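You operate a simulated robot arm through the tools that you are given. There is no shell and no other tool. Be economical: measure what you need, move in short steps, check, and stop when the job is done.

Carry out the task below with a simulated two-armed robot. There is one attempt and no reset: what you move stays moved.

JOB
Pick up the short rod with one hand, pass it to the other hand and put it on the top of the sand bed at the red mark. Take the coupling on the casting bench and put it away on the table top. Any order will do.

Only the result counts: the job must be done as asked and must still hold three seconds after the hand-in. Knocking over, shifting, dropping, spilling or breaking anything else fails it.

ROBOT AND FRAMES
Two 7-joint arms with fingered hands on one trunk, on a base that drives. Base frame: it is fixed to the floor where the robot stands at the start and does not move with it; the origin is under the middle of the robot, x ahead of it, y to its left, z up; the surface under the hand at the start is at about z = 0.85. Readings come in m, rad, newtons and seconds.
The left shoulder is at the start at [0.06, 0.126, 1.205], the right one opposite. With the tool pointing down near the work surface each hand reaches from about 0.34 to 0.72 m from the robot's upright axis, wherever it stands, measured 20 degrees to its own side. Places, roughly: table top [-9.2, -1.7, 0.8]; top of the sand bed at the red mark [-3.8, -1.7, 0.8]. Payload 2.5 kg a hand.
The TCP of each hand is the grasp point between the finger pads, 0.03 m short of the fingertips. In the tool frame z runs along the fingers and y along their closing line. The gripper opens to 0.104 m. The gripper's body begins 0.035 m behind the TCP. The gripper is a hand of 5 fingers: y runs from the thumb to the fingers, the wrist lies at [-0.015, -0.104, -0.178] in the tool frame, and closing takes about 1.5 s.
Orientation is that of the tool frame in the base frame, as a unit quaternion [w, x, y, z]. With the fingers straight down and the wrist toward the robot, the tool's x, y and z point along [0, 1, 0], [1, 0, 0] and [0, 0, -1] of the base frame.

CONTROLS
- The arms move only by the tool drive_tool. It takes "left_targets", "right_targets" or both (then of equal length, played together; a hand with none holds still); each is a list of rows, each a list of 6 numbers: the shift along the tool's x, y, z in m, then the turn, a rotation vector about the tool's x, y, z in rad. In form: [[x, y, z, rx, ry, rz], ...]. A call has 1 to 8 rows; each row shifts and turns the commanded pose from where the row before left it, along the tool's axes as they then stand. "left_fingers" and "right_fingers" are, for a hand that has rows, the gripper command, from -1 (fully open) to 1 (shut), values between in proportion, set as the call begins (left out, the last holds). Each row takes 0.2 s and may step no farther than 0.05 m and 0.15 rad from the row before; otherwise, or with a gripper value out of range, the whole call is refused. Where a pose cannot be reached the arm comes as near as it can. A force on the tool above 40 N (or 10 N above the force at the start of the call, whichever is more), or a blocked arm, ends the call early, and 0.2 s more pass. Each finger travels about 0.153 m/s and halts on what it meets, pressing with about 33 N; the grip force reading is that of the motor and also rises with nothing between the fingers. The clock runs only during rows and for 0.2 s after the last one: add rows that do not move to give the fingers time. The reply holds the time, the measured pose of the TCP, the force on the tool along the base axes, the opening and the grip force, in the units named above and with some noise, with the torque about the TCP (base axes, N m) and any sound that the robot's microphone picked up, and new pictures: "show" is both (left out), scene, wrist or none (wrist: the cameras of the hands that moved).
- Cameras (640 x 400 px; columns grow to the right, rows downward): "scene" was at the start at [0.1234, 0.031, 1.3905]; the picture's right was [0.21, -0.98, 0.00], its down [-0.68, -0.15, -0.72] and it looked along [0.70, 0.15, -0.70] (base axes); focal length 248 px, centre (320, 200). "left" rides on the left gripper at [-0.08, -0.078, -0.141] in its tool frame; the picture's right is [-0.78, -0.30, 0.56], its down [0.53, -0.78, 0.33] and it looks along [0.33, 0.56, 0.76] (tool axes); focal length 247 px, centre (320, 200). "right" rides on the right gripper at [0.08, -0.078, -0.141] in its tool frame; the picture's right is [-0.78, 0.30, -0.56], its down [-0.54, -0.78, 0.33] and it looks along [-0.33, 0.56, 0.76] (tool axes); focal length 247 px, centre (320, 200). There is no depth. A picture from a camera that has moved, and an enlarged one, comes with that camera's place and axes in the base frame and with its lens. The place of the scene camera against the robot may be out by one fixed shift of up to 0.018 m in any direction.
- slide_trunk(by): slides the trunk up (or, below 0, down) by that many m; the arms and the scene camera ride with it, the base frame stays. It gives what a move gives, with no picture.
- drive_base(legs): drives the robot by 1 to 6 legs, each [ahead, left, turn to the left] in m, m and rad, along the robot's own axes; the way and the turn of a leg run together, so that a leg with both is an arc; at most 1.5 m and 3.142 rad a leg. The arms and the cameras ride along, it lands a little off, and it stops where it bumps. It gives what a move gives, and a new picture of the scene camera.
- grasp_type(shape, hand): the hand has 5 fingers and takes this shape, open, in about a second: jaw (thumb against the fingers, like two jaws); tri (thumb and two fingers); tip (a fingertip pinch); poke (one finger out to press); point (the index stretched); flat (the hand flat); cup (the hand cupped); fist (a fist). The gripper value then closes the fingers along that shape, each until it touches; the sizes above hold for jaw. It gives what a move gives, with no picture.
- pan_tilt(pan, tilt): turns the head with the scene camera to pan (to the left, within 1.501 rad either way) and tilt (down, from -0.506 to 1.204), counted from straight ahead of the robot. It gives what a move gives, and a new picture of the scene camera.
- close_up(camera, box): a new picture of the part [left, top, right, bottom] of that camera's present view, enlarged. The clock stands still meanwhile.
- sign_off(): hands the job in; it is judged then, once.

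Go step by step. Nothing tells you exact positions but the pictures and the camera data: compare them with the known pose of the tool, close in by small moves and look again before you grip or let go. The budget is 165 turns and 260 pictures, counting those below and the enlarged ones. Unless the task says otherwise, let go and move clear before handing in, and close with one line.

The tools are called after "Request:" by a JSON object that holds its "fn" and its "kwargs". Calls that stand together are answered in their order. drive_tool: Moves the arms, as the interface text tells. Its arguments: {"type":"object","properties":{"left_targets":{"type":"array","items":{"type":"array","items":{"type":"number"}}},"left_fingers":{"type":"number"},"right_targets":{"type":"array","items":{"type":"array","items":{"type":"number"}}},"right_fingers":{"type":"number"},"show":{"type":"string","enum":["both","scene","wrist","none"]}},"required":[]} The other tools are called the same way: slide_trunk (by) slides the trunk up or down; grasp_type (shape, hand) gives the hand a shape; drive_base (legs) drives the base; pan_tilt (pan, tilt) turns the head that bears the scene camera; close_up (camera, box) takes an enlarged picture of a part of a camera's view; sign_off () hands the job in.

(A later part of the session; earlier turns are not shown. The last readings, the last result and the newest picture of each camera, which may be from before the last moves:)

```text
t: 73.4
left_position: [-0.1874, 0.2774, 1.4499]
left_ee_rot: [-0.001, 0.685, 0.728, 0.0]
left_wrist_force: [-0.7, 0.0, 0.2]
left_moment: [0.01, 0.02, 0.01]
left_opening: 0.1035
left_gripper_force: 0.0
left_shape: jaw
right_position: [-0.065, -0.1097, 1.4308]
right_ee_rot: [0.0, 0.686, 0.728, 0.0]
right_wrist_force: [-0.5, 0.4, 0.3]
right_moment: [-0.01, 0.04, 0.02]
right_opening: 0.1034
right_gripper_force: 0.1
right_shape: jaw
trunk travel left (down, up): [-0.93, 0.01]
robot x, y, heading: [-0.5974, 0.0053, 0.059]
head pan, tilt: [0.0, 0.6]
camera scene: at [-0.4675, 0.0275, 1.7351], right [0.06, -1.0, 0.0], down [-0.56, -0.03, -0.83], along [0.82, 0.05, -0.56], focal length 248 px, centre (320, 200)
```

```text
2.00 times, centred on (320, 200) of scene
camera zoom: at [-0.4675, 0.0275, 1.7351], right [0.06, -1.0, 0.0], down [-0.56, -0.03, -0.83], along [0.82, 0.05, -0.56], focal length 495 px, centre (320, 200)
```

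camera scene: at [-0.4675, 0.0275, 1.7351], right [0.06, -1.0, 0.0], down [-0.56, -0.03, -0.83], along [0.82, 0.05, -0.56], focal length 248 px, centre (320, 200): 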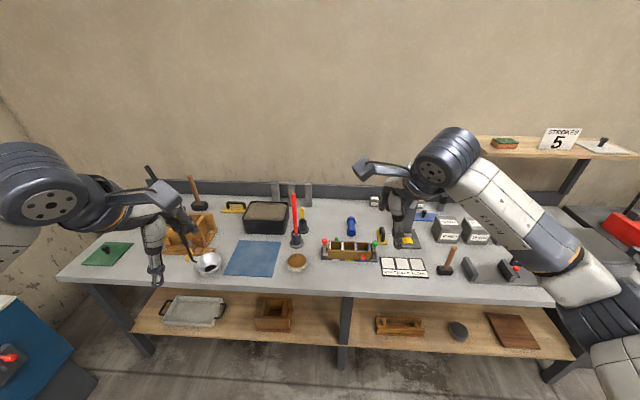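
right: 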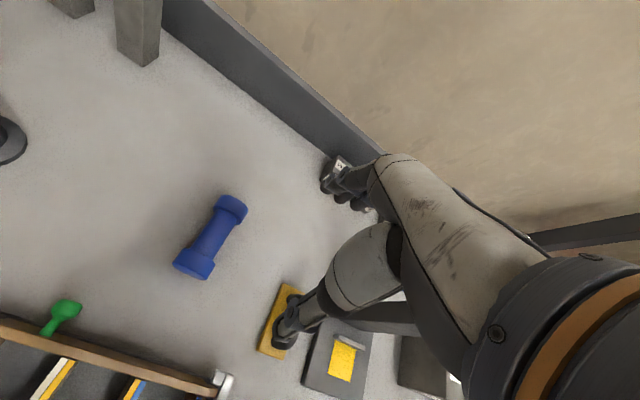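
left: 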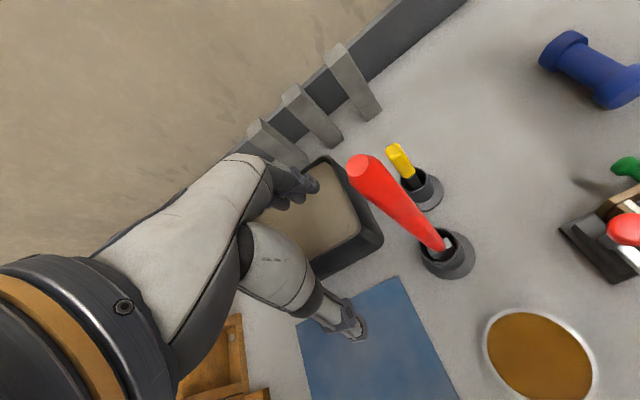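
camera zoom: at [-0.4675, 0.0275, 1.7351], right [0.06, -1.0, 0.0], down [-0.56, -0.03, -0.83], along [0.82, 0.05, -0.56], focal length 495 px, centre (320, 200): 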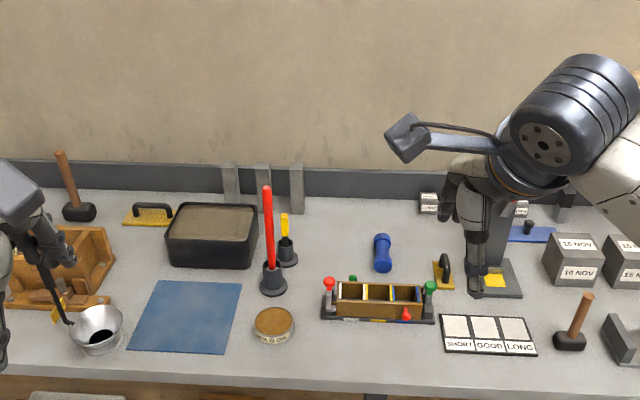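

This bench (moulds, scoop, sand) is the casting bench; the blue coupling is here. Plan: right hand takes the yellow short rod from its right side (avoiding the tall red rod), passes it to the left, then right takes the coupling. Left hand moves outward first, then I drive in.

Request:
{"fn": "drive_tool", "kwargs": {"left_targets": [[0.05, 0, 0, 0, 0, 0], [0.05, 0, 0, 0, 0, 0], [0.05, 0, 0, 0, 0, 0]], "show": "none"}}

Request:
{"fn": "drive_base", "kwargs": {"legs": [[0, 0, -0.059], [0.55, 0.045, 0]]}}

Request:
{"fn": "pan_tilt", "kwargs": {"pan": 0.15, "tilt": 0.9}}

```text
t: 74.2
left_position: [-0.1947, 0.429, 1.4525]
left_ee_rot: [0.0, 0.687, 0.727, 0.001]
left_wrist_force: [-0.3, 0.1, 0.5]
left_moment: [-0.01, -0.04, 0.01]
left_opening: 0.1037
left_gripper_force: 0.1
left_shape: jaw
right_position: [-0.0647, -0.1085, 1.4322]
right_ee_rot: [0.001, 0.686, 0.728, 0.0]
right_wrist_force: [-0.5, -0.5, 0.5]
right_moment: [-0.02, -0.04, 0.01]
right_opening: 0.1037
right_gripper_force: 0.0
right_shape: jaw
trunk travel left (down, up): [-0.93, 0.01]
robot x, y, heading: [-0.5998, 0.0065, 0.057]
head pan, tilt: [0.0, 0.6]
```

```text
t: 77.8
left_position: [0.3848, 0.4479, 1.4533]
left_ee_rot: [0.0, 0.707, 0.707, 0.0]
left_wrist_force: [0.8, -1.0, 0.6]
left_moment: [-0.01, 0.0, -0.02]
left_opening: 0.1037
left_gripper_force: 0.1
left_shape: jaw
right_position: [0.4813, -0.0974, 1.4315]
right_ee_rot: [0.0, 0.708, 0.706, 0.0]
right_wrist_force: [0.0, 0.2, -1.0]
right_moment: [-0.01, 0.0, 0.02]
right_opening: 0.1035
right_gripper_force: 0.0
right_shape: jaw
trunk travel left (down, up): [-0.93, 0.01]
robot x, y, heading: [-0.0452, 0.048, -0.001]
head pan, tilt: [0.0, 0.6]
camera scene: at [0.0864, 0.064, 1.7351], right [0.0, -1.0, 0.0], down [-0.56, 0.0, -0.83], along [0.83, 0.0, -0.56], focal length 248 px, centre (320, 200)
```

scene: 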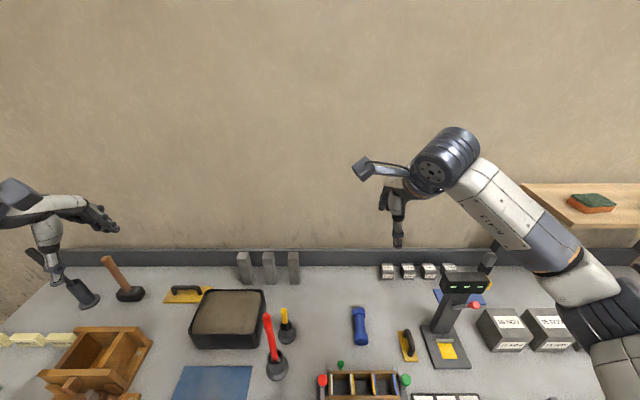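

```text
t: 78.7
left_position: [0.3858, 0.4468, 1.452]
left_ee_rot: [0.0, 0.708, 0.706, 0.0]
left_wrist_force: [-0.2, -0.2, -0.1]
left_moment: [-0.01, -0.02, 0.0]
left_opening: 0.1038
left_gripper_force: 0.0
left_shape: jaw
right_position: [0.4798, -0.0971, 1.4312]
right_ee_rot: [0.0, 0.708, 0.706, -0.001]
right_wrist_force: [0.6, -0.7, 0.3]
right_moment: [-0.02, -0.01, 0.01]
right_opening: 0.1035
right_gripper_force: 0.0
right_shape: jaw
trunk travel left (down, up): [-0.93, 0.01]
robot x, y, heading: [-0.041, 0.0465, -0.002]
head pan, tilt: [0.15, 0.901]
camera scene: at [0.0729, 0.0753, 1.7104], right [0.15, -0.99, 0.0], down [-0.77, -0.12, -0.62], along [0.61, 0.09, -0.78], focal length 248 px, centre (320, 200)
```

scene: 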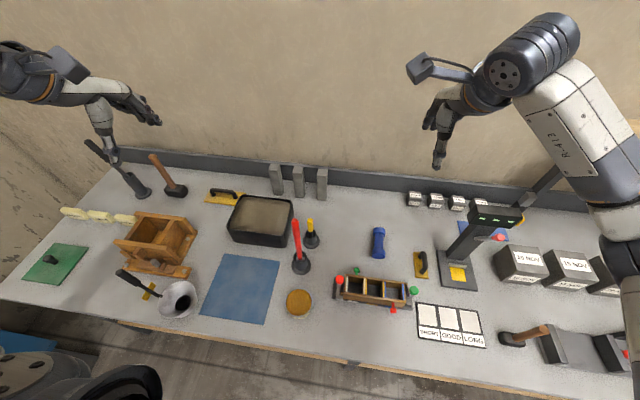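

Rotating the right hand so its wrist lies to the right of the rod.

Request:
{"fn": "drive_tool", "kwargs": {"right_targets": [[0, 0, 0, 0, 0, -0.15], [0, 0, 0, 0, 0, -0.15], [0, 0, 0, 0, 0, -0.15], [0, 0, 0, 0, 0, -0.15], [0, 0, 0, 0, 0, -0.15], [0, 0, 0, 0, 0, -0.15], [0, 0, 0, 0, 0, -0.15], [0, 0, 0, 0, 0, -0.15]], "show": "none"}}

Request:
{"fn": "slide_trunk", "kwargs": {"by": -0.22}}

Request:
{"fn": "close_up", "kwargs": {"camera": "scene", "box": [220, 100, 540, 300]}}

Request:
{"fn": "close_up", "kwargs": {"camera": "right", "box": [0, 0, 640, 400]}}

```text
t: 80.5
left_position: [0.3845, 0.4471, 1.4528]
left_ee_rot: [0.0, 0.708, 0.707, 0.0]
left_wrist_force: [0.6, 0.2, 1.4]
left_moment: [-0.02, 0.03, 0.0]
left_opening: 0.1038
left_gripper_force: 0.0
left_shape: jaw
right_position: [0.48, -0.0982, 1.4321]
right_ee_rot: [0.0, 0.467, 0.884, -0.001]
right_wrist_force: [-0.4, -0.3, -0.1]
right_moment: [0.03, -0.01, 0.0]
right_opening: 0.1036
right_gripper_force: 0.0
right_shape: jaw
right hand out of reach, approached as far as the arm can: row 5, 6, 7, 8
trunk travel left (down, up): [-0.93, 0.01]
robot x, y, heading: [-0.0453, 0.0513, -0.003]
head pan, tilt: [0.15, 0.901]
```

```text
t: 82.8
left_position: [0.3846, 0.4475, 1.2325]
left_ee_rot: [0.0, 0.708, 0.707, 0.0]
left_wrist_force: [-0.1, -1.0, -0.5]
left_moment: [-0.02, 0.0, 0.0]
left_opening: 0.1035
left_gripper_force: 0.0
left_shape: jaw
right_position: [0.4799, -0.0978, 1.2117]
right_ee_rot: [0.0, 0.467, 0.884, 0.0]
right_wrist_force: [-0.4, 0.0, -0.5]
right_moment: [0.02, -0.01, -0.02]
right_opening: 0.1039
right_gripper_force: 0.0
right_shape: jaw
trunk travel left (down, up): [-0.71, 0.23]
robot x, y, heading: [-0.0474, 0.0483, -0.003]
head pan, tilt: [0.15, 0.901]
```

```text
2.00 times, centred on (380, 200) of scene
camera zoom: at [0.0729, 0.0753, 1.4903], right [0.15, -0.99, 0.0], down [-0.78, -0.12, -0.62], along [0.61, 0.09, -0.78], focal length 495 px, centre (200, 200)
```

zoom: 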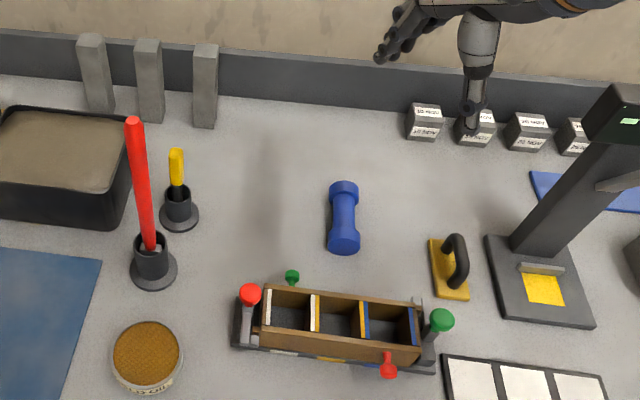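

```text
1.00 times, centred on (320, 200) of right (not enlarged: the box is as wide or as high as the picture)
camera zoom: at [0.3706, -0.0757, 1.3531], right [0.68, -0.47, 0.56], down [-0.34, -0.88, -0.33], along [0.65, 0.04, -0.76], focal length 247 px, centre (320, 200)
```

zoom: 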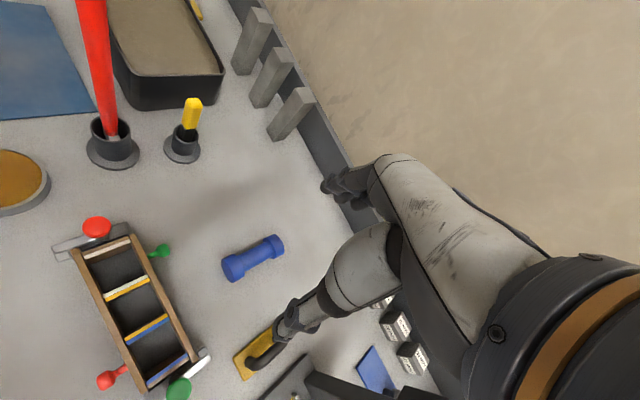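

The wrist can only yaw ~34°, so I'll turn the whole robot left about 45° standing a bit to the right. Raise trunk first so hands clear the red rod.

Request:
{"fn": "slide_trunk", "kwargs": {"by": 0.15}}

Request:
{"fn": "drive_base", "kwargs": {"legs": [[0.02, -0.2, 0], [0, 0, 0.8]]}}

Request:
{"fn": "pan_tilt", "kwargs": {"pan": -0.3, "tilt": 0.9}}

```text
t: 84.5
left_position: [0.3847, 0.4474, 1.3827]
left_ee_rot: [0.0, 0.708, 0.706, 0.0]
left_wrist_force: [0.6, 0.0, -0.5]
left_moment: [0.01, -0.02, 0.01]
left_opening: 0.1035
left_gripper_force: 0.1
left_shape: jaw
right_position: [0.4802, -0.0969, 1.3612]
right_ee_rot: [0.0, 0.467, 0.884, 0.0]
right_wrist_force: [0.0, 0.1, 0.8]
right_moment: [0.0, 0.01, 0.0]
right_opening: 0.1035
right_gripper_force: 0.1
right_shape: jaw
trunk travel left (down, up): [-0.86, 0.08]
robot x, y, heading: [-0.0442, 0.0487, -0.001]
head pan, tilt: [0.15, 0.901]
```

```text
t: 88.2
left_position: [-0.0125, 0.4323, 1.3824]
left_ee_rot: [-0.001, 0.376, 0.927, 0.0]
left_wrist_force: [0.3, 0.2, -0.5]
left_moment: [0.03, 0.01, 0.0]
left_opening: 0.1038
left_gripper_force: 0.1
left_shape: jaw
right_position: [0.4455, 0.1224, 1.3627]
right_ee_rot: [-0.001, 0.085, 0.996, 0.0]
right_wrist_force: [0.4, 0.4, 0.3]
right_moment: [0.06, 0.03, 0.0]
right_opening: 0.1034
right_gripper_force: 0.1
right_shape: jaw
trunk travel left (down, up): [-0.86, 0.08]
robot x, y, heading: [-0.0268, -0.1538, 0.803]
head pan, tilt: [0.15, 0.901]
camera scene: at [0.0494, -0.0473, 1.6403], right [0.81, -0.58, 0.0], down [-0.46, -0.64, -0.62], along [0.36, 0.51, -0.78], focal length 248 px, centre (320, 200)
```

scene: 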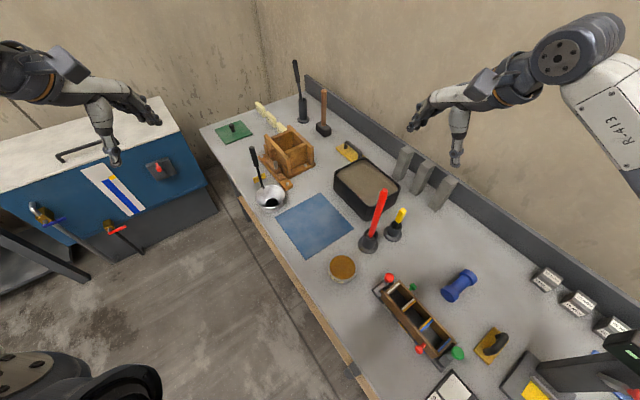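

```text
t: 89.1
left_position: [-0.012, 0.4338, 1.3825]
left_ee_rot: [0.0, 0.376, 0.926, 0.0]
left_wrist_force: [0.1, 0.1, -0.5]
left_moment: [-0.01, 0.0, 0.0]
left_opening: 0.1041
left_gripper_force: 0.1
left_shape: jaw
right_position: [0.4461, 0.1236, 1.3621]
right_ee_rot: [-0.001, 0.086, 0.996, -0.001]
right_wrist_force: [-0.6, 0.0, 0.3]
right_moment: [-0.01, 0.03, 0.03]
right_opening: 0.1037
right_gripper_force: 0.0
right_shape: jaw
trunk travel left (down, up): [-0.86, 0.08]
robot x, y, heading: [-0.0243, -0.1489, 0.8]
head pan, tilt: [-0.3, 0.901]
camera scene: at [0.0717, -0.0724, 1.6403], right [0.48, -0.88, 0.0], down [-0.69, -0.38, -0.62], along [0.55, 0.3, -0.78], focal length 248 px, centre (320, 200)
```

scene: 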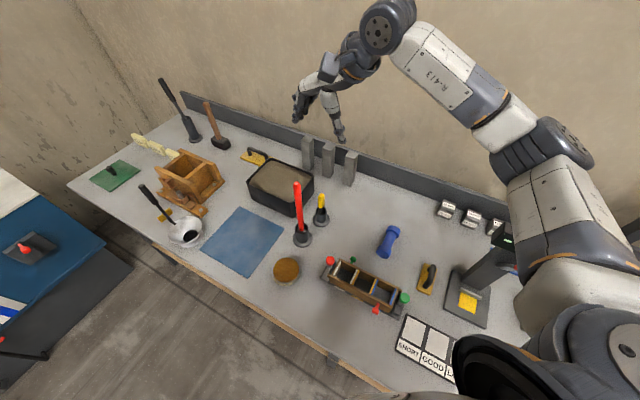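

Now shifting the right hand over the yellow rod, still high above.

Request:
{"fn": "drive_tool", "kwargs": {"right_targets": [[-0.035, 0.032, 0, 0, 0, 0], [-0.034, 0.031, 0, 0, 0, 0]], "show": "both"}}

Request:
{"fn": "slide_trunk", "kwargs": {"by": -0.16}}

Request:
{"fn": "close_up", "kwargs": {"camera": "right", "box": [0, 0, 640, 400]}}

Request:
{"fn": "close_up", "kwargs": {"camera": "scene", "box": [160, 60, 480, 260]}}

```text
t: 89.7
left_position: [-0.0118, 0.4332, 1.383]
left_ee_rot: [-0.001, 0.376, 0.926, 0.0]
left_wrist_force: [-0.1, 0.3, 0.0]
left_moment: [0.0, 0.01, 0.0]
left_opening: 0.1036
left_gripper_force: 0.0
left_shape: jaw
right_position: [0.4455, 0.1235, 1.3615]
right_ee_rot: [-0.001, 0.085, 0.996, 0.001]
right_wrist_force: [-0.6, 0.4, -0.9]
right_moment: [-0.04, -0.03, -0.03]
right_opening: 0.1035
right_gripper_force: 0.0
right_shape: jaw
right hand out of reach, approached as far as the arm can: row 1, 2
trunk travel left (down, up): [-0.86, 0.08]
robot x, y, heading: [-0.0262, -0.1486, 0.797]
head pan, tilt: [-0.3, 0.901]
camera scene: at [0.0717, -0.0725, 1.6403], right [0.48, -0.88, 0.0], down [-0.69, -0.38, -0.62], along [0.55, 0.3, -0.78], focal length 248 px, centre (320, 200)
camera right: at [0.3533, 0.0598, 1.5031], right [0.82, 0.16, 0.56], down [0.39, -0.86, -0.33], along [0.42, 0.49, -0.76], focal length 247 px, centre (320, 200)
```

scene: 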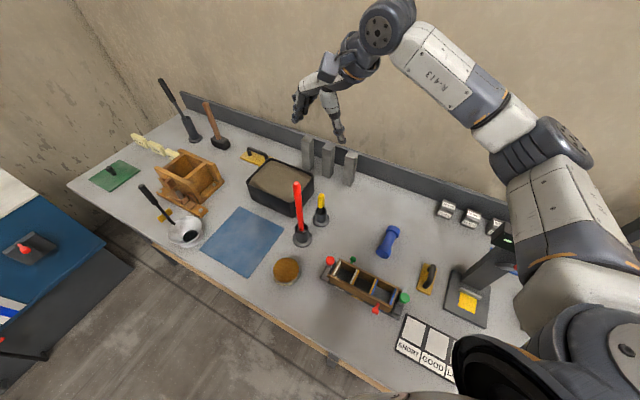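
right: 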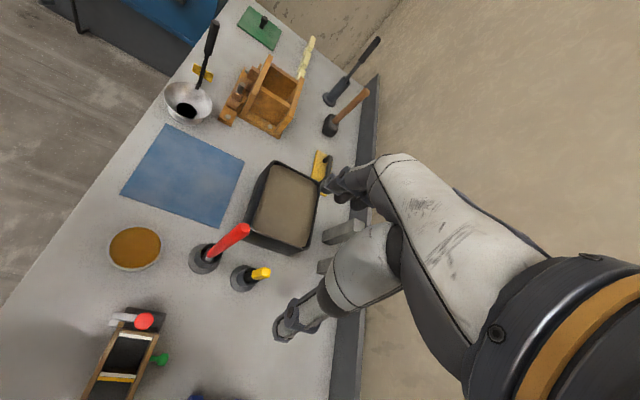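

```text
t: 91.6
left_position: [-0.0117, 0.4341, 1.2235]
left_ee_rot: [0.0, 0.376, 0.927, -0.001]
left_wrist_force: [-0.4, 0.3, 0.8]
left_moment: [0.0, -0.01, -0.01]
left_opening: 0.1037
left_gripper_force: 0.0
left_shape: jaw
right_position: [0.4455, 0.1246, 1.2021]
right_ee_rot: [0.0, 0.086, 0.996, 0.001]
right_wrist_force: [0.1, -0.1, 0.2]
right_moment: [0.0, 0.01, -0.01]
right_opening: 0.1035
right_gripper_force: 0.1
right_shape: jaw
trunk travel left (down, up): [-0.7, 0.24]
robot x, y, heading: [-0.0242, -0.1533, 0.801]
head pan, tilt: [-0.3, 0.901]
```

```text
1.00 times, centred on (320, 200) of right (not enlarged: the box is as wide or as high as the picture)
camera zoom: at [0.3533, 0.0597, 1.3431], right [0.82, 0.16, 0.56], down [0.39, -0.86, -0.33], along [0.42, 0.49, -0.76], focal length 247 px, centre (320, 200)
```

zoom: 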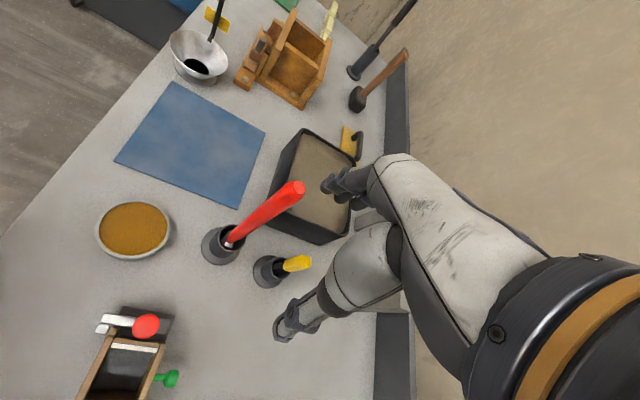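

```text
2.00 times, centred on (320, 160) of scene
camera zoom: at [0.0717, -0.0726, 1.4803], right [0.48, -0.88, 0.0], down [-0.69, -0.37, -0.62], along [0.55, 0.3, -0.78], focal length 495 px, centre (320, 280)
```

zoom: 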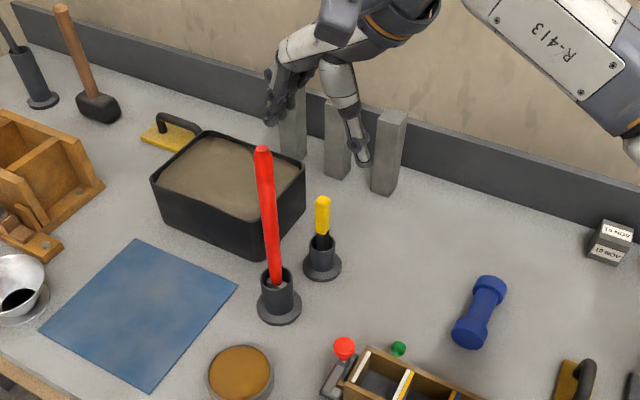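

The commanded yaw overshoots what's reachable; I'll turn the command back and then shift.

Request:
{"fn": "drive_tool", "kwargs": {"right_targets": [[0, 0, 0, 0, 0, 0.15], [0, 0, 0, 0, 0, 0.15], [0, 0, 0, 0, 0, 0.15], [0, 0, 0, 0, 0, 0.15]], "show": "none"}}

```text
t: 92.6
left_position: [-0.0107, 0.4337, 1.2233]
left_ee_rot: [-0.001, 0.376, 0.927, 0.0]
left_wrist_force: [-0.2, -0.9, 0.8]
left_moment: [0.01, -0.02, -0.03]
left_opening: 0.104
left_gripper_force: 0.0
left_shape: jaw
right_position: [0.4456, 0.1234, 1.2021]
right_ee_rot: [0.0, 0.377, 0.926, 0.0]
right_wrist_force: [-0.4, -0.7, -1.2]
right_moment: [-0.03, 0.01, -0.01]
right_opening: 0.1037
right_gripper_force: 0.1
right_shape: jaw
trunk travel left (down, up): [-0.7, 0.24]
robot x, y, heading: [-0.0218, -0.1507, 0.797]
head pan, tilt: [-0.3, 0.901]
```

Command is clamped to reachable. Now shift to over the rod, then yaw as far as it goes.

Request:
{"fn": "drive_tool", "kwargs": {"right_targets": [[-0.011, 0.045, 0, 0, 0, 0], [-0.011, 0.046, 0, 0, 0, 0], [0, 0, 0, 0, 0, -0.12], [0, 0, 0, 0, 0, -0.12], [0, 0, 0, 0, 0, -0.12], [0, 0, 0, 0, 0, -0.12]], "show": "both"}}

```text
t: 94.0
left_position: [-0.0122, 0.433, 1.2224]
left_ee_rot: [-0.001, 0.377, 0.926, -0.001]
left_wrist_force: [-0.5, 0.2, -0.7]
left_moment: [-0.04, 0.03, 0.01]
left_opening: 0.1035
left_gripper_force: 0.0
left_shape: jaw
right_position: [0.526, 0.1725, 1.2021]
right_ee_rot: [0.0, 0.204, 0.979, 0.0]
right_wrist_force: [0.0, 0.3, 0.3]
right_moment: [0.04, -0.01, -0.01]
right_opening: 0.1037
right_gripper_force: 0.1
right_shape: jaw
right hand out of reach, approached as far as the arm can: row 6
trunk travel left (down, up): [-0.7, 0.24]
robot x, y, heading: [-0.0251, -0.1496, 0.799]
head pan, tilt: [-0.3, 0.901]
camera scene: at [0.0717, -0.0724, 1.4803], right [0.48, -0.88, 0.0], down [-0.69, -0.38, -0.62], along [0.55, 0.3, -0.78], focal length 248 px, centre (320, 200)
camera right: at [0.4207, 0.1328, 1.3429], right [0.83, -0.04, 0.56], down [0.18, -0.93, -0.33], along [0.53, 0.38, -0.76], focal length 247 px, centre (320, 200)
```

scene: 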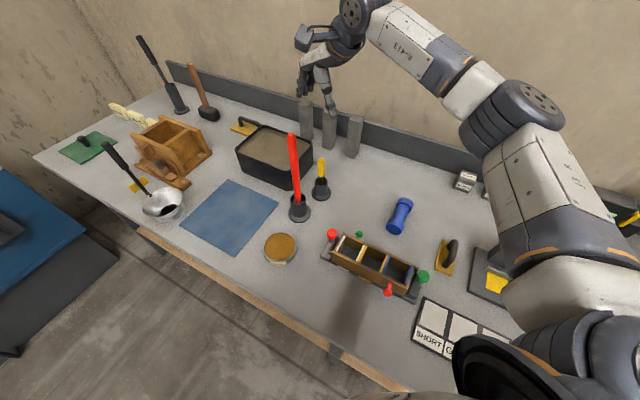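
right: 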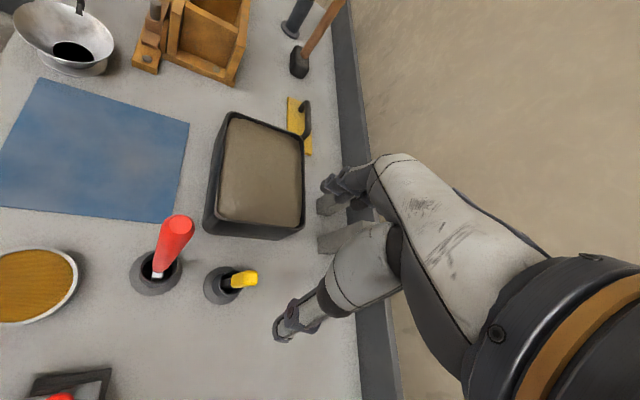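

Wrist camera puts the rod at about (0.537,0.166), top z≈0.995. Correct laterally and descend to just above it.

Request:
{"fn": "drive_tool", "kwargs": {"right_targets": [[-0.0125, -0.001, 0.03, 0, 0, 0], [0, 0, 0.045, 0, 0, 0], [0, 0, 0.045, 0, 0, 0], [0, 0, 0.045, 0, 0, 0]], "show": "both"}}

```text
t: 95.0
left_position: [-0.0111, 0.4337, 1.2231]
left_ee_rot: [0.001, 0.376, 0.926, 0.0]
left_wrist_force: [-0.6, -0.4, -0.1]
left_moment: [0.0, -0.04, 0.03]
left_opening: 0.104
left_gripper_force: 0.1
left_shape: jaw
right_position: [0.5356, 0.1674, 1.0356]
right_ee_rot: [0.001, 0.205, 0.979, 0.001]
right_wrist_force: [0.0, -1.1, 0.0]
right_moment: [-0.04, -0.01, -0.01]
right_opening: 0.1037
right_gripper_force: 0.1
right_shape: jaw
trunk travel left (down, up): [-0.7, 0.24]
robot x, y, heading: [-0.0241, -0.1535, 0.8]
head pan, tilt: [-0.3, 0.901]
camera scene: at [0.0719, -0.0721, 1.4803], right [0.48, -0.88, 0.0], down [-0.69, -0.38, -0.62], along [0.55, 0.3, -0.78], focal length 248 px, centre (320, 200)
camera right: at [0.4311, 0.1287, 1.1769], right [0.83, -0.04, 0.56], down [0.18, -0.93, -0.33], along [0.53, 0.38, -0.76], focal length 247 px, centre (320, 200)
```

scene: 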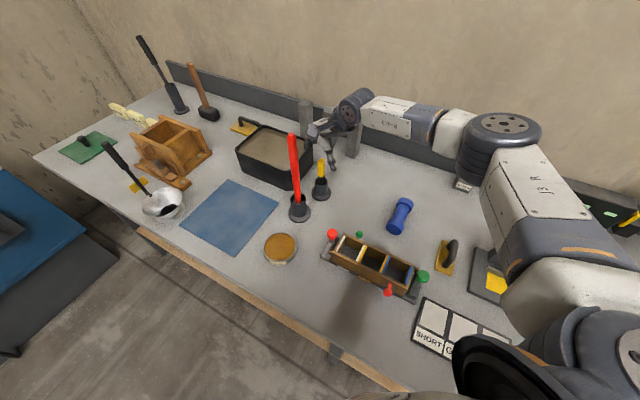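
right: 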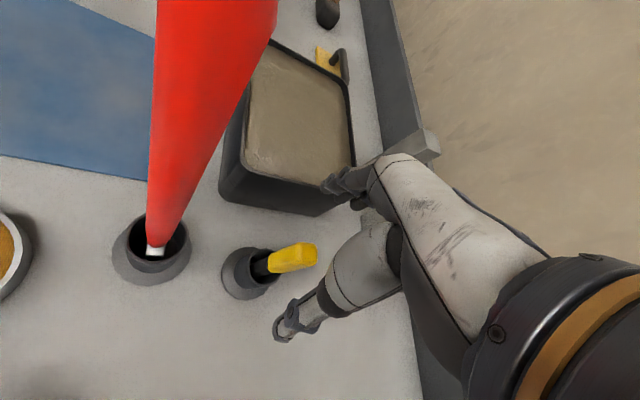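

Aligned over the rod. Descend the last bit.

Request:
{"fn": "drive_tool", "kwargs": {"right_targets": [[-0.004, 0, 0.03, 0, 0, 0], [0, 0, 0.03, 0, 0, 0]], "show": "both"}}

Request:
{"fn": "close_up", "kwargs": {"camera": "scene", "box": [260, 90, 420, 220]}}

```text
t: 95.6
left_position: [-0.0117, 0.4325, 1.2229]
left_ee_rot: [0.0, 0.377, 0.926, 0.0]
left_wrist_force: [-0.2, 0.2, -0.2]
left_moment: [-0.02, 0.0, 0.01]
left_opening: 0.1038
left_gripper_force: 0.1
left_shape: jaw
right_position: [0.5357, 0.1668, 1.0154]
right_ee_rot: [0.001, 0.205, 0.979, 0.0]
right_wrist_force: [-0.1, 0.3, 0.5]
right_moment: [-0.01, 0.0, -0.03]
right_opening: 0.1035
right_gripper_force: 0.0
right_shape: jaw
right hand out of reach, approached as far as the arm can: row 1, 2
trunk travel left (down, up): [-0.7, 0.24]
robot x, y, heading: [-0.0238, -0.1502, 0.8]
head pan, tilt: [-0.3, 0.901]
camera scene: at [0.0718, -0.0725, 1.4803], right [0.48, -0.88, 0.0], down [-0.69, -0.38, -0.62], along [0.55, 0.3, -0.78], focal length 248 px, centre (320, 200)
camera right: at [0.43, 0.128, 1.1568], right [0.83, -0.04, 0.56], down [0.18, -0.93, -0.33], along [0.53, 0.38, -0.76], focal length 247 px, centre (320, 200)
```

scene: 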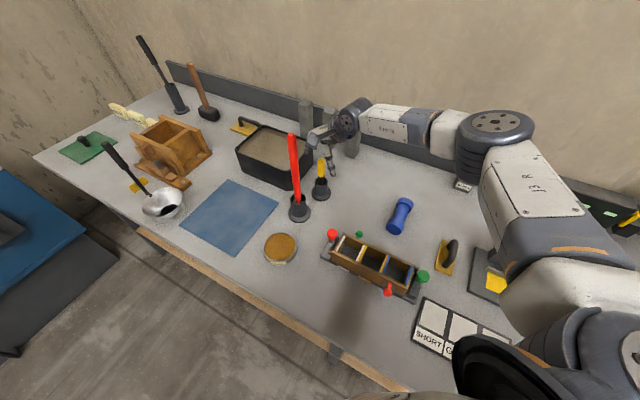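
right: 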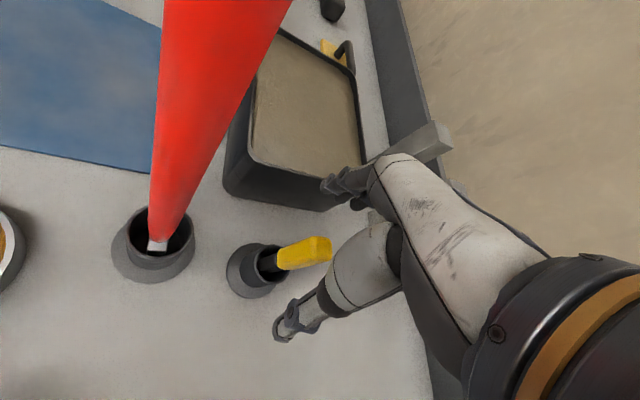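

```text
3.08 times, centred on (340, 155) of scene
camera zoom: at [0.0718, -0.0725, 1.4803], right [0.48, -0.88, 0.0], down [-0.69, -0.38, -0.62], along [0.55, 0.3, -0.78], focal length 762 px, centre (258, 338)
```

zoom: 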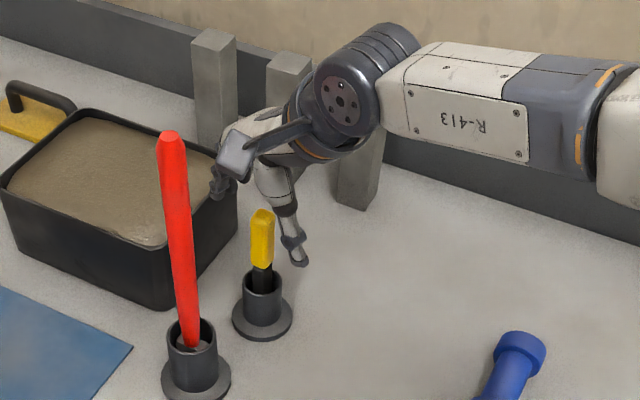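

Reach limit in z; I lower the trunk by 0.038 instead, straight down.

Request:
{"fn": "slide_trunk", "kwargs": {"by": -0.038}}

Request:
{"fn": "close_up", "kwargs": {"camera": "right", "box": [200, 160, 400, 360]}}

Request:
{"fn": "close_up", "kwargs": {"camera": "scene", "box": [270, 100, 400, 210]}}

```text
t: 96.4
left_position: [-0.0113, 0.4342, 1.1836]
left_ee_rot: [0.0, 0.376, 0.927, -0.001]
left_wrist_force: [0.2, 0.1, 0.3]
left_moment: [0.03, 0.01, 0.04]
left_opening: 0.1035
left_gripper_force: 0.2
left_shape: jaw
right_position: [0.5354, 0.1683, 0.977]
right_ee_rot: [0.001, 0.205, 0.979, 0.001]
right_wrist_force: [-0.3, 0.6, 0.5]
right_moment: [-0.02, 0.02, 0.04]
right_opening: 0.1038
right_gripper_force: 0.1
right_shape: jaw
trunk travel left (down, up): [-0.662, 0.278]
robot x, y, heading: [-0.0278, -0.1485, 0.798]
head pan, tilt: [-0.3, 0.901]
```

```text
2.00 times, centred on (300, 260) of right
camera zoom: at [0.43, 0.1278, 1.1189], right [0.83, -0.04, 0.56], down [0.18, -0.93, -0.33], along [0.53, 0.38, -0.76], focal length 494 px, centre (360, 80)
```

zoom: 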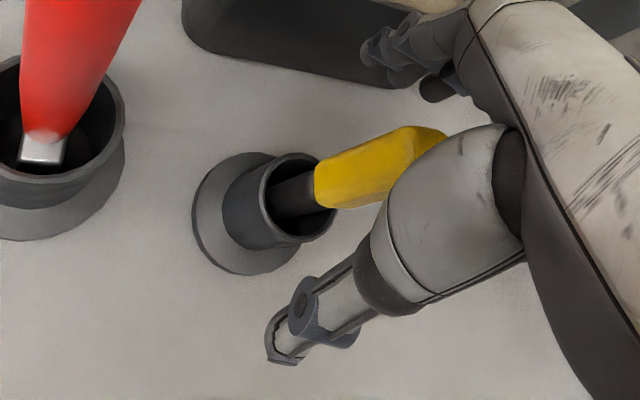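

```text
3.64 times, centred on (335, 155) of scene
camera zoom: at [0.0717, -0.0726, 1.4423], right [0.48, -0.88, 0.0], down [-0.69, -0.37, -0.62], along [0.55, 0.3, -0.78], focal length 901 px, centre (266, 364)
```

zoom: 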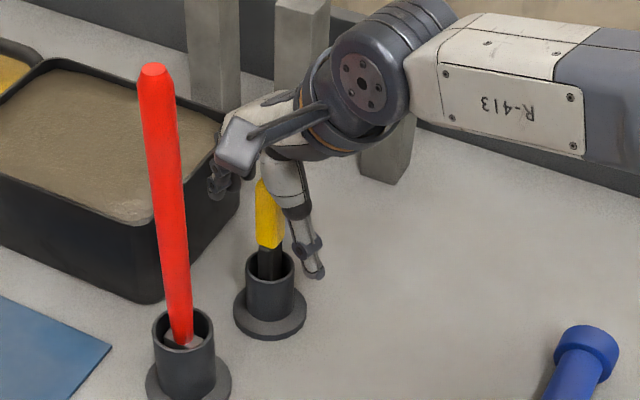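

The rod passes right through the TCP pixel. Close the right hand.

Request:
{"fn": "drive_tool", "kwargs": {"right_targets": [[0, 0, 0, 0, 0, 0], [0, 0, 0, 0, 0, 0], [0, 0, 0, 0, 0, 0], [0, 0, 0, 0, 0, 0], [0, 0, 0, 0, 0, 0], [0, 0, 0, 0, 0, 0], [0, 0, 0, 0, 0, 0], [0, 0, 0, 0, 0, 0]], "right_fingers": 1, "show": "wrist"}}

Request:
{"fn": "close_up", "kwargs": {"camera": "scene", "box": [270, 100, 400, 210]}}

```text
t: 98.2
left_position: [-0.0113, 0.4333, 1.1853]
left_ee_rot: [-0.001, 0.377, 0.926, 0.0]
left_wrist_force: [0.2, -0.2, 0.2]
left_moment: [0.03, 0.04, 0.04]
left_opening: 0.1038
left_gripper_force: 0.0
left_shape: jaw
right_position: [0.5362, 0.1679, 0.9773]
right_ee_rot: [0.001, 0.205, 0.979, -0.001]
right_wrist_force: [0.1, 0.5, 0.3]
right_moment: [0.03, -0.01, -0.02]
right_opening: 0.0168
right_gripper_force: 33.6
right_shape: jaw
trunk travel left (down, up): [-0.662, 0.278]
robot x, y, heading: [-0.0238, -0.1538, 0.796]
head pan, tilt: [-0.3, 0.901]
camera right: at [0.4301, 0.1279, 1.1188], right [0.83, -0.04, 0.56], down [0.18, -0.93, -0.33], along [0.53, 0.37, -0.76], focal length 247 px, centre (320, 200)
```

right: 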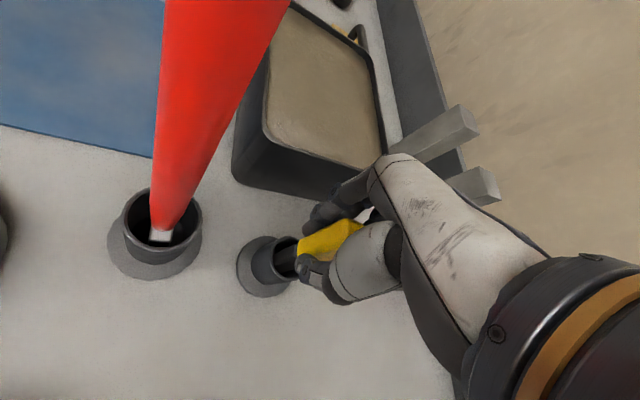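

```text
3.64 times, centred on (335, 155) of scene
camera zoom: at [0.0718, -0.0725, 1.4423], right [0.48, -0.88, 0.0], down [-0.69, -0.38, -0.62], along [0.55, 0.3, -0.78], focal length 901 px, centre (266, 364)
```

zoom: 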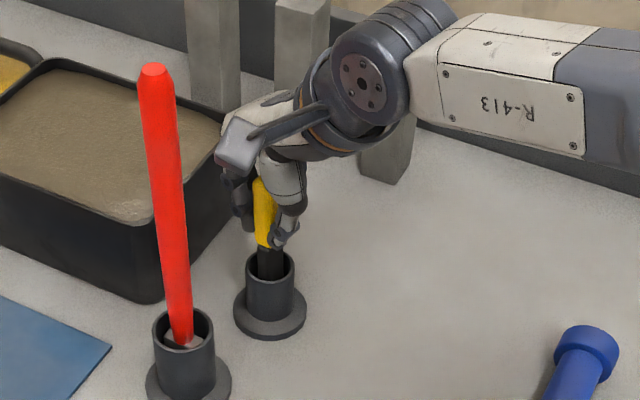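

Gripped (opening 17 mm). Lift straight up with the trunk.

Request:
{"fn": "slide_trunk", "kwargs": {"by": 0.25}}

Request:
{"fn": "close_up", "kwargs": {"camera": "scene", "box": [220, 60, 420, 220]}}

Request:
{"fn": "close_up", "kwargs": {"camera": "right", "box": [160, 160, 420, 340]}}

```text
t: 100.8
left_position: [-0.0118, 0.4322, 1.4349]
left_ee_rot: [-0.001, 0.376, 0.927, 0.0]
left_wrist_force: [-0.6, 0.3, 0.8]
left_moment: [0.03, 0.02, 0.03]
left_opening: 0.1038
left_gripper_force: 0.1
left_shape: jaw
right_position: [0.535, 0.168, 1.2276]
right_ee_rot: [0.0, 0.206, 0.979, 0.0]
right_wrist_force: [0.1, -0.2, -0.3]
right_moment: [0.0, 0.02, 0.04]
right_opening: 0.0165
right_gripper_force: 32.9
right_shape: jaw
trunk travel left (down, up): [-0.912, 0.028]
robot x, y, heading: [-0.0246, -0.1504, 0.799]
head pan, tilt: [-0.3, 0.901]
```

```text
2.50 times, centred on (320, 140) of scene
camera zoom: at [0.0719, -0.0724, 1.6922], right [0.48, -0.88, 0.0], down [-0.69, -0.38, -0.62], along [0.55, 0.3, -0.78], focal length 619 px, centre (320, 350)
```

zoom: 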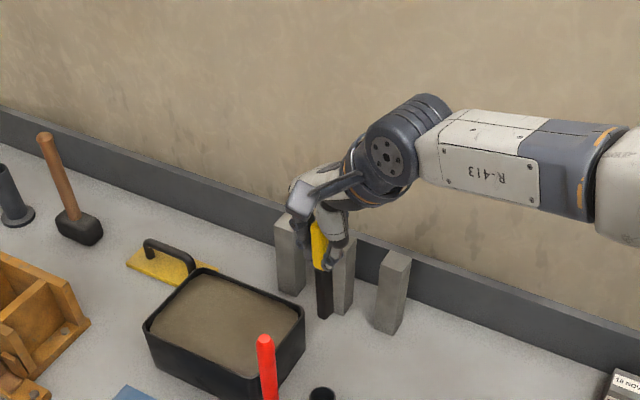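

```text
2.22 times, centred on (290, 250) of right
camera zoom: at [0.4301, 0.1279, 1.3687], right [0.83, -0.04, 0.56], down [0.18, -0.93, -0.33], along [0.53, 0.37, -0.76], focal length 549 px, centre (387, 89)
```

zoom: 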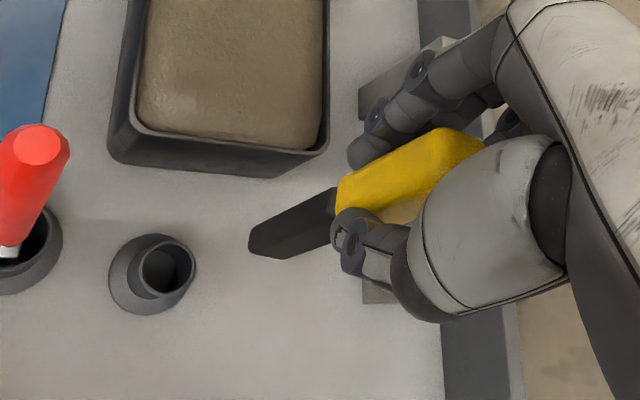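

Rod lifted (yellow grip, black lower end, ~0.11 m long). Back away from the bench to free space, then bring the right hand to a handover pose.

Request:
{"fn": "drive_base", "kwargs": {"legs": [[-0.4, 0, 0]]}}

Request:
{"fn": "drive_tool", "kwargs": {"right_targets": [[0, 0, 0, 0, 0, 0.117], [0, 0, 0, 0, 0, 0.117], [0, 0, 0, 0, 0, 0.117], [0.026, -0.034, 0, 0, 0, 0], [0.026, -0.034, 0, 0, 0, 0], [0.026, -0.034, 0, 0, 0, 0], [0.026, -0.034, 0, 0, 0, 0], [0.026, -0.034, 0, 0, 0, 0]], "show": "scene"}}

```text
t: 103.3
left_position: [-0.2929, 0.146, 1.4347]
left_ee_rot: [0.0, 0.373, 0.928, 0.0]
left_wrist_force: [0.1, -0.5, 0.6]
left_moment: [-0.03, 0.0, -0.03]
left_opening: 0.1036
left_gripper_force: 0.1
left_shape: jaw
right_position: [0.2559, -0.1176, 1.2271]
right_ee_rot: [0.001, 0.203, 0.979, 0.0]
right_wrist_force: [-0.1, 0.5, -1.5]
right_moment: [0.02, 0.0, 0.01]
right_opening: 0.0166
right_gripper_force: 32.9
right_shape: jaw
trunk travel left (down, up): [-0.912, 0.028]
robot x, y, heading: [-0.3052, -0.4411, 0.806]
head pan, tilt: [-0.3, 0.901]
camera scene: at [-0.2068, -0.3595, 1.6923], right [0.48, -0.88, 0.0], down [-0.69, -0.38, -0.62], along [0.54, 0.3, -0.78], focal length 248 px, centre (320, 200)
```

scene: 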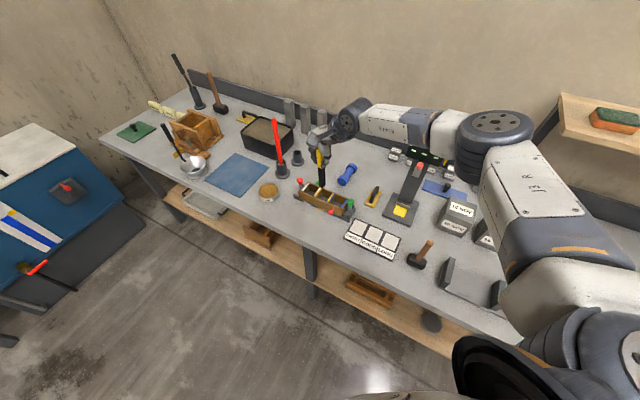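

```text
t: 105.1
left_position: [-0.2943, 0.1459, 1.4346]
left_ee_rot: [0.0, 0.374, 0.927, 0.0]
left_wrist_force: [0.7, -0.9, -1.4]
left_moment: [0.03, -0.03, 0.01]
left_opening: 0.1039
left_gripper_force: 0.1
left_shape: jaw
right_position: [0.0433, -0.1513, 1.2272]
right_ee_rot: [0.001, 0.37, 0.929, 0.001]
right_wrist_force: [-0.4, -0.1, -1.2]
right_moment: [0.0, -0.01, -0.05]
right_opening: 0.0167
right_gripper_force: 33.1
right_shape: jaw
trunk travel left (down, up): [-0.912, 0.028]
robot x, y, heading: [-0.3053, -0.4348, 0.804]
head pan, tilt: [-0.3, 0.901]
camera scene: at [-0.2077, -0.3592, 1.6923], right [0.48, -0.88, 0.0], down [-0.69, -0.38, -0.62], along [0.54, 0.3, -0.78], focal length 248 px, centre (320, 200)
```

scene: 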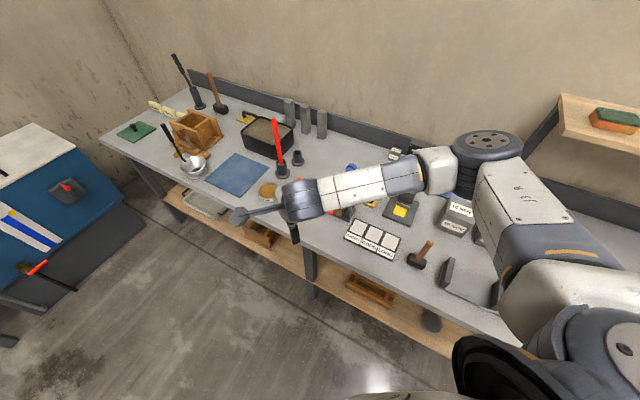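

Turn back square with the bench, then tilt the right hand so the rod lies horizontal pointing left.

Request:
{"fn": "drive_base", "kwargs": {"legs": [[0, 0, -0.804]]}}

Request:
{"fn": "drive_tool", "kwargs": {"right_targets": [[0, 0, 0, 0, 0.14, 0], [0, 0, 0, 0, 0.14, 0], [0, 0, 0, 0, 0.14, 0], [0, 0, 0, 0, 0.14, 0], [0, 0, 0, 0, 0.14, 0], [0, 0, 0, 0, 0.14, 0]], "show": "scene"}}

```text
t: 107.5
left_position: [0.1195, -0.037, 1.4343]
left_ee_rot: [0.0, 0.703, 0.711, -0.001]
left_wrist_force: [-0.1, 0.3, 0.2]
left_moment: [0.01, 0.01, -0.02]
left_opening: 0.1036
left_gripper_force: 0.0
left_shape: jaw
right_position: [0.1451, -0.4852, 1.228]
right_ee_rot: [0.002, 0.701, 0.713, 0.0]
right_wrist_force: [0.4, -0.2, -1.0]
right_moment: [-0.02, 0.02, 0.02]
right_opening: 0.0164
right_gripper_force: 33.1
right_shape: jaw
trunk travel left (down, up): [-0.912, 0.028]
robot x, y, heading: [-0.3065, -0.4413, 0.011]
head pan, tilt: [-0.3, 0.901]
camera scene: at [-0.1885, -0.4462, 1.6923], right [-0.29, -0.96, 0.0], down [-0.75, 0.22, -0.62], along [0.6, -0.18, -0.78], focal length 248 px, centre (320, 200)
```

scene: 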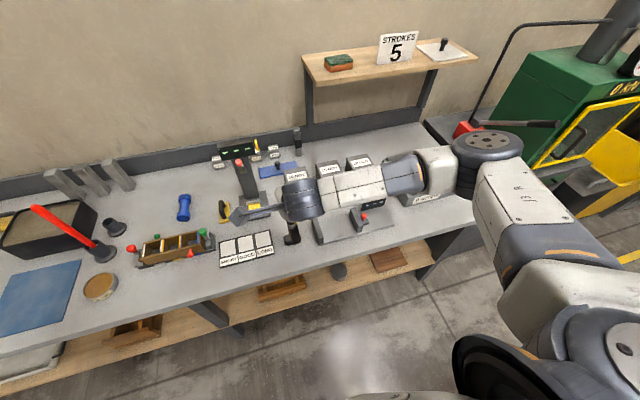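

```text
t: 109.0
left_position: [0.1212, -0.037, 1.4342]
left_ee_rot: [0.0, 0.703, 0.711, 0.0]
left_wrist_force: [0.9, 0.9, -1.0]
left_moment: [0.0, -0.02, -0.01]
left_opening: 0.1038
left_gripper_force: 0.1
left_shape: jaw
right_position: [0.1449, -0.4872, 1.2271]
right_ee_rot: [-0.29, 0.64, 0.651, 0.287]
right_wrist_force: [0.8, -0.1, -1.6]
right_moment: [-0.03, 0.0, 0.01]
right_opening: 0.0164
right_gripper_force: 33.3
right_shape: jaw
trunk travel left (down, up): [-0.912, 0.028]
robot x, y, heading: [-0.3022, -0.4395, 0.014]
head pan, tilt: [-0.3, 0.901]
camera scene: at [-0.1887, -0.4465, 1.6923], right [-0.29, -0.96, 0.0], down [-0.75, 0.22, -0.62], along [0.6, -0.18, -0.78], focal length 248 px, centre (320, 200)
```

scene: 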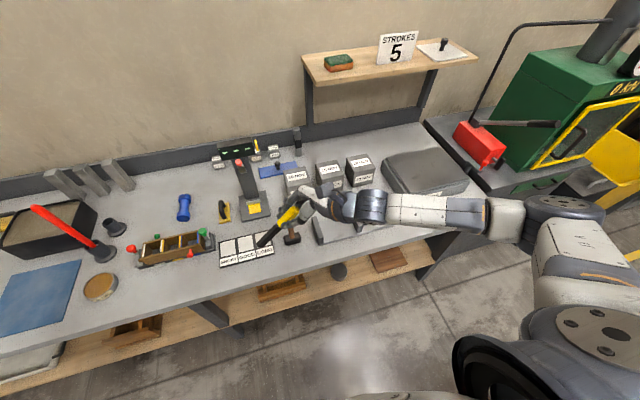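

Tilting works well. Continue to horizontal.

Request:
{"fn": "drive_tool", "kwargs": {"right_targets": [[0, 0, 0, 0, 0.146, 0], [0, 0, 0, 0, 0.146, 0], [0, 0, 0, 0, 0.146, 0], [0, 0, 0, 0, 0.146, 0], [0, 0, 0, 0, 0.146, 0]], "show": "none"}}

Request:
{"fn": "pan_tilt", "kwargs": {"pan": 0, "tilt": 0.8}}

Request:
{"fn": "close_up", "kwargs": {"camera": "scene", "box": [200, 60, 520, 260]}}

Request:
{"fn": "close_up", "kwargs": {"camera": "right", "box": [0, 0, 640, 400]}}

```text
t: 110.2
left_position: [0.1199, -0.0369, 1.4335]
left_ee_rot: [-0.001, 0.703, 0.711, 0.0]
left_wrist_force: [0.1, 0.2, 0.7]
left_moment: [-0.01, -0.01, 0.0]
left_opening: 0.1034
left_gripper_force: 0.1
left_shape: jaw
right_position: [0.1453, -0.4864, 1.2265]
right_ee_rot: [0.505, -0.495, -0.504, -0.496]
right_wrist_force: [-0.2, -0.2, -1.1]
right_moment: [-0.03, -0.02, 0.01]
right_opening: 0.0167
right_gripper_force: 32.5
right_shape: jaw
trunk travel left (down, up): [-0.912, 0.028]
robot x, y, heading: [-0.3038, -0.4349, 0.015]
head pan, tilt: [-0.3, 0.901]
```

```text
t: 111.0
left_position: [0.1212, -0.0377, 1.435]
left_ee_rot: [0.0, 0.703, 0.711, 0.0]
left_wrist_force: [-0.9, 0.0, -0.1]
left_moment: [0.05, 0.03, -0.05]
left_opening: 0.1036
left_gripper_force: 0.0
left_shape: jaw
right_position: [0.1443, -0.4854, 1.2265]
right_ee_rot: [-0.504, 0.495, 0.505, 0.496]
right_wrist_force: [0.7, 0.2, -1.0]
right_moment: [-0.03, -0.02, -0.01]
right_opening: 0.0165
right_gripper_force: 32.5
right_shape: jaw
trunk travel left (down, up): [-0.912, 0.028]
robot x, y, heading: [-0.3034, -0.4409, 0.015]
head pan, tilt: [0.0, 0.799]
camera scene: at [-0.1802, -0.4239, 1.7002], right [0.01, -1.0, 0.0], down [-0.72, -0.01, -0.7], along [0.7, 0.01, -0.72], focal length 248 px, centre (320, 200)
```

scene: 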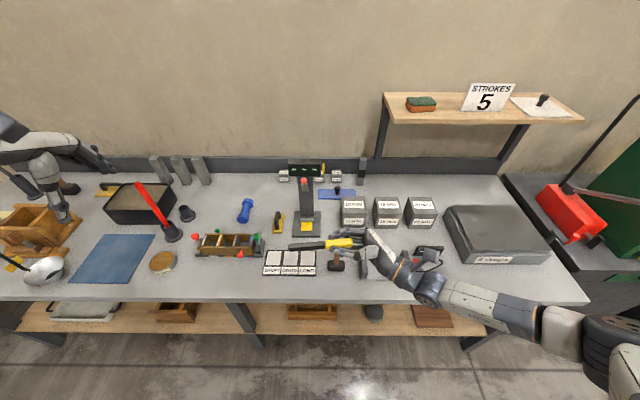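

```text
2.00 times, centred on (360, 160) of scene
camera zoom: at [-0.1802, -0.4239, 1.7002], right [0.01, -1.0, 0.0], down [-0.72, -0.01, -0.7], along [0.7, 0.01, -0.72], focal length 495 px, centre (240, 280)
```

zoom: 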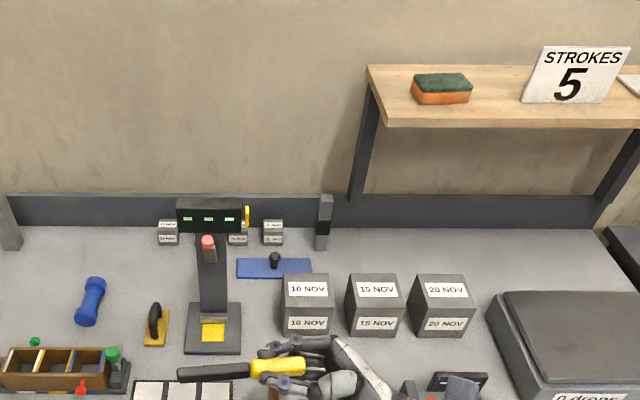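

```text
1.00 times, centred on (320, 200) of right (not enlarged: the box is as wide or as high as the picture)
camera zoom: at [0.0692, -0.6294, 1.3073], right [0.31, -0.55, -0.77], down [-0.78, 0.32, -0.54], along [0.54, 0.77, -0.34], focal length 247 px, centre (320, 200)
```

zoom: 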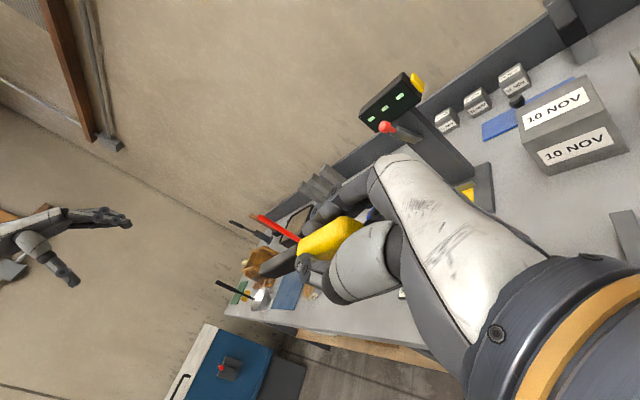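

Rod is horizontal with ~0.08 m of black end free, pointing left. Now bring the left hand over it from above.

Request:
{"fn": "drive_tool", "kwargs": {"left_targets": [[-0.043, 0.002, 0, 0, 0, 0], [-0.043, 0.002, 0, 0, 0, 0], [-0.043, 0.002, 0, 0, 0, 0], [-0.043, 0.002, 0, 0, 0, 0], [-0.043, 0.002, 0, 0, 0, 0], [-0.043, 0.002, 0, 0, 0, 0], [-0.043, 0.003, 0, 0, 0, 0], [-0.042, 0.003, 0, 0, 0, 0]], "left_fingers": -1, "show": "both"}}

```text
t: 112.8
left_position: [0.1427, -0.3831, 1.4363]
left_ee_rot: [0.0, 0.703, 0.711, 0.001]
left_wrist_force: [-1.1, 1.0, 0.3]
left_moment: [0.0, 0.03, -0.04]
left_opening: 0.1037
left_gripper_force: 0.0
left_shape: jaw
right_position: [0.1445, -0.4876, 1.227]
right_ee_rot: [-0.504, 0.495, 0.505, 0.496]
right_wrist_force: [-0.3, -1.0, -1.7]
right_moment: [-0.02, 0.02, -0.01]
right_opening: 0.0165
right_gripper_force: 32.8
right_shape: jaw
trunk travel left (down, up): [-0.912, 0.028]
robot x, y, heading: [-0.3004, -0.4389, 0.007]
head pan, tilt: [0.0, 0.799]
camera scene: at [-0.1798, -0.4255, 1.7002], right [0.01, -1.0, 0.0], down [-0.72, -0.01, -0.7], along [0.7, 0.01, -0.72], focal length 248 px, centre (320, 200)
camera left: at [0.0661, -0.4625, 1.5749], right [-0.29, -0.78, -0.56], down [-0.78, 0.53, -0.33], along [0.55, 0.34, -0.76], focal length 247 px, centre (320, 200)
```

scene: 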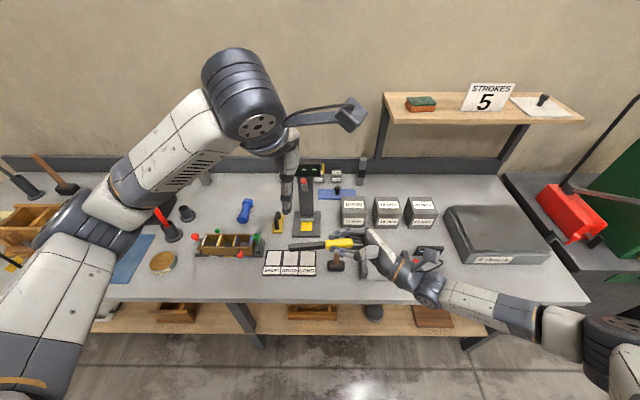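
left: 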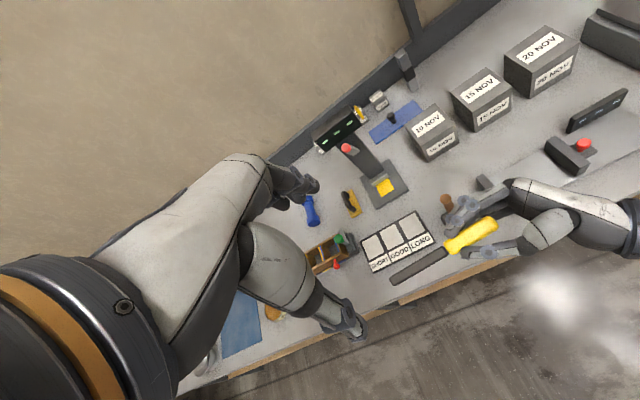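

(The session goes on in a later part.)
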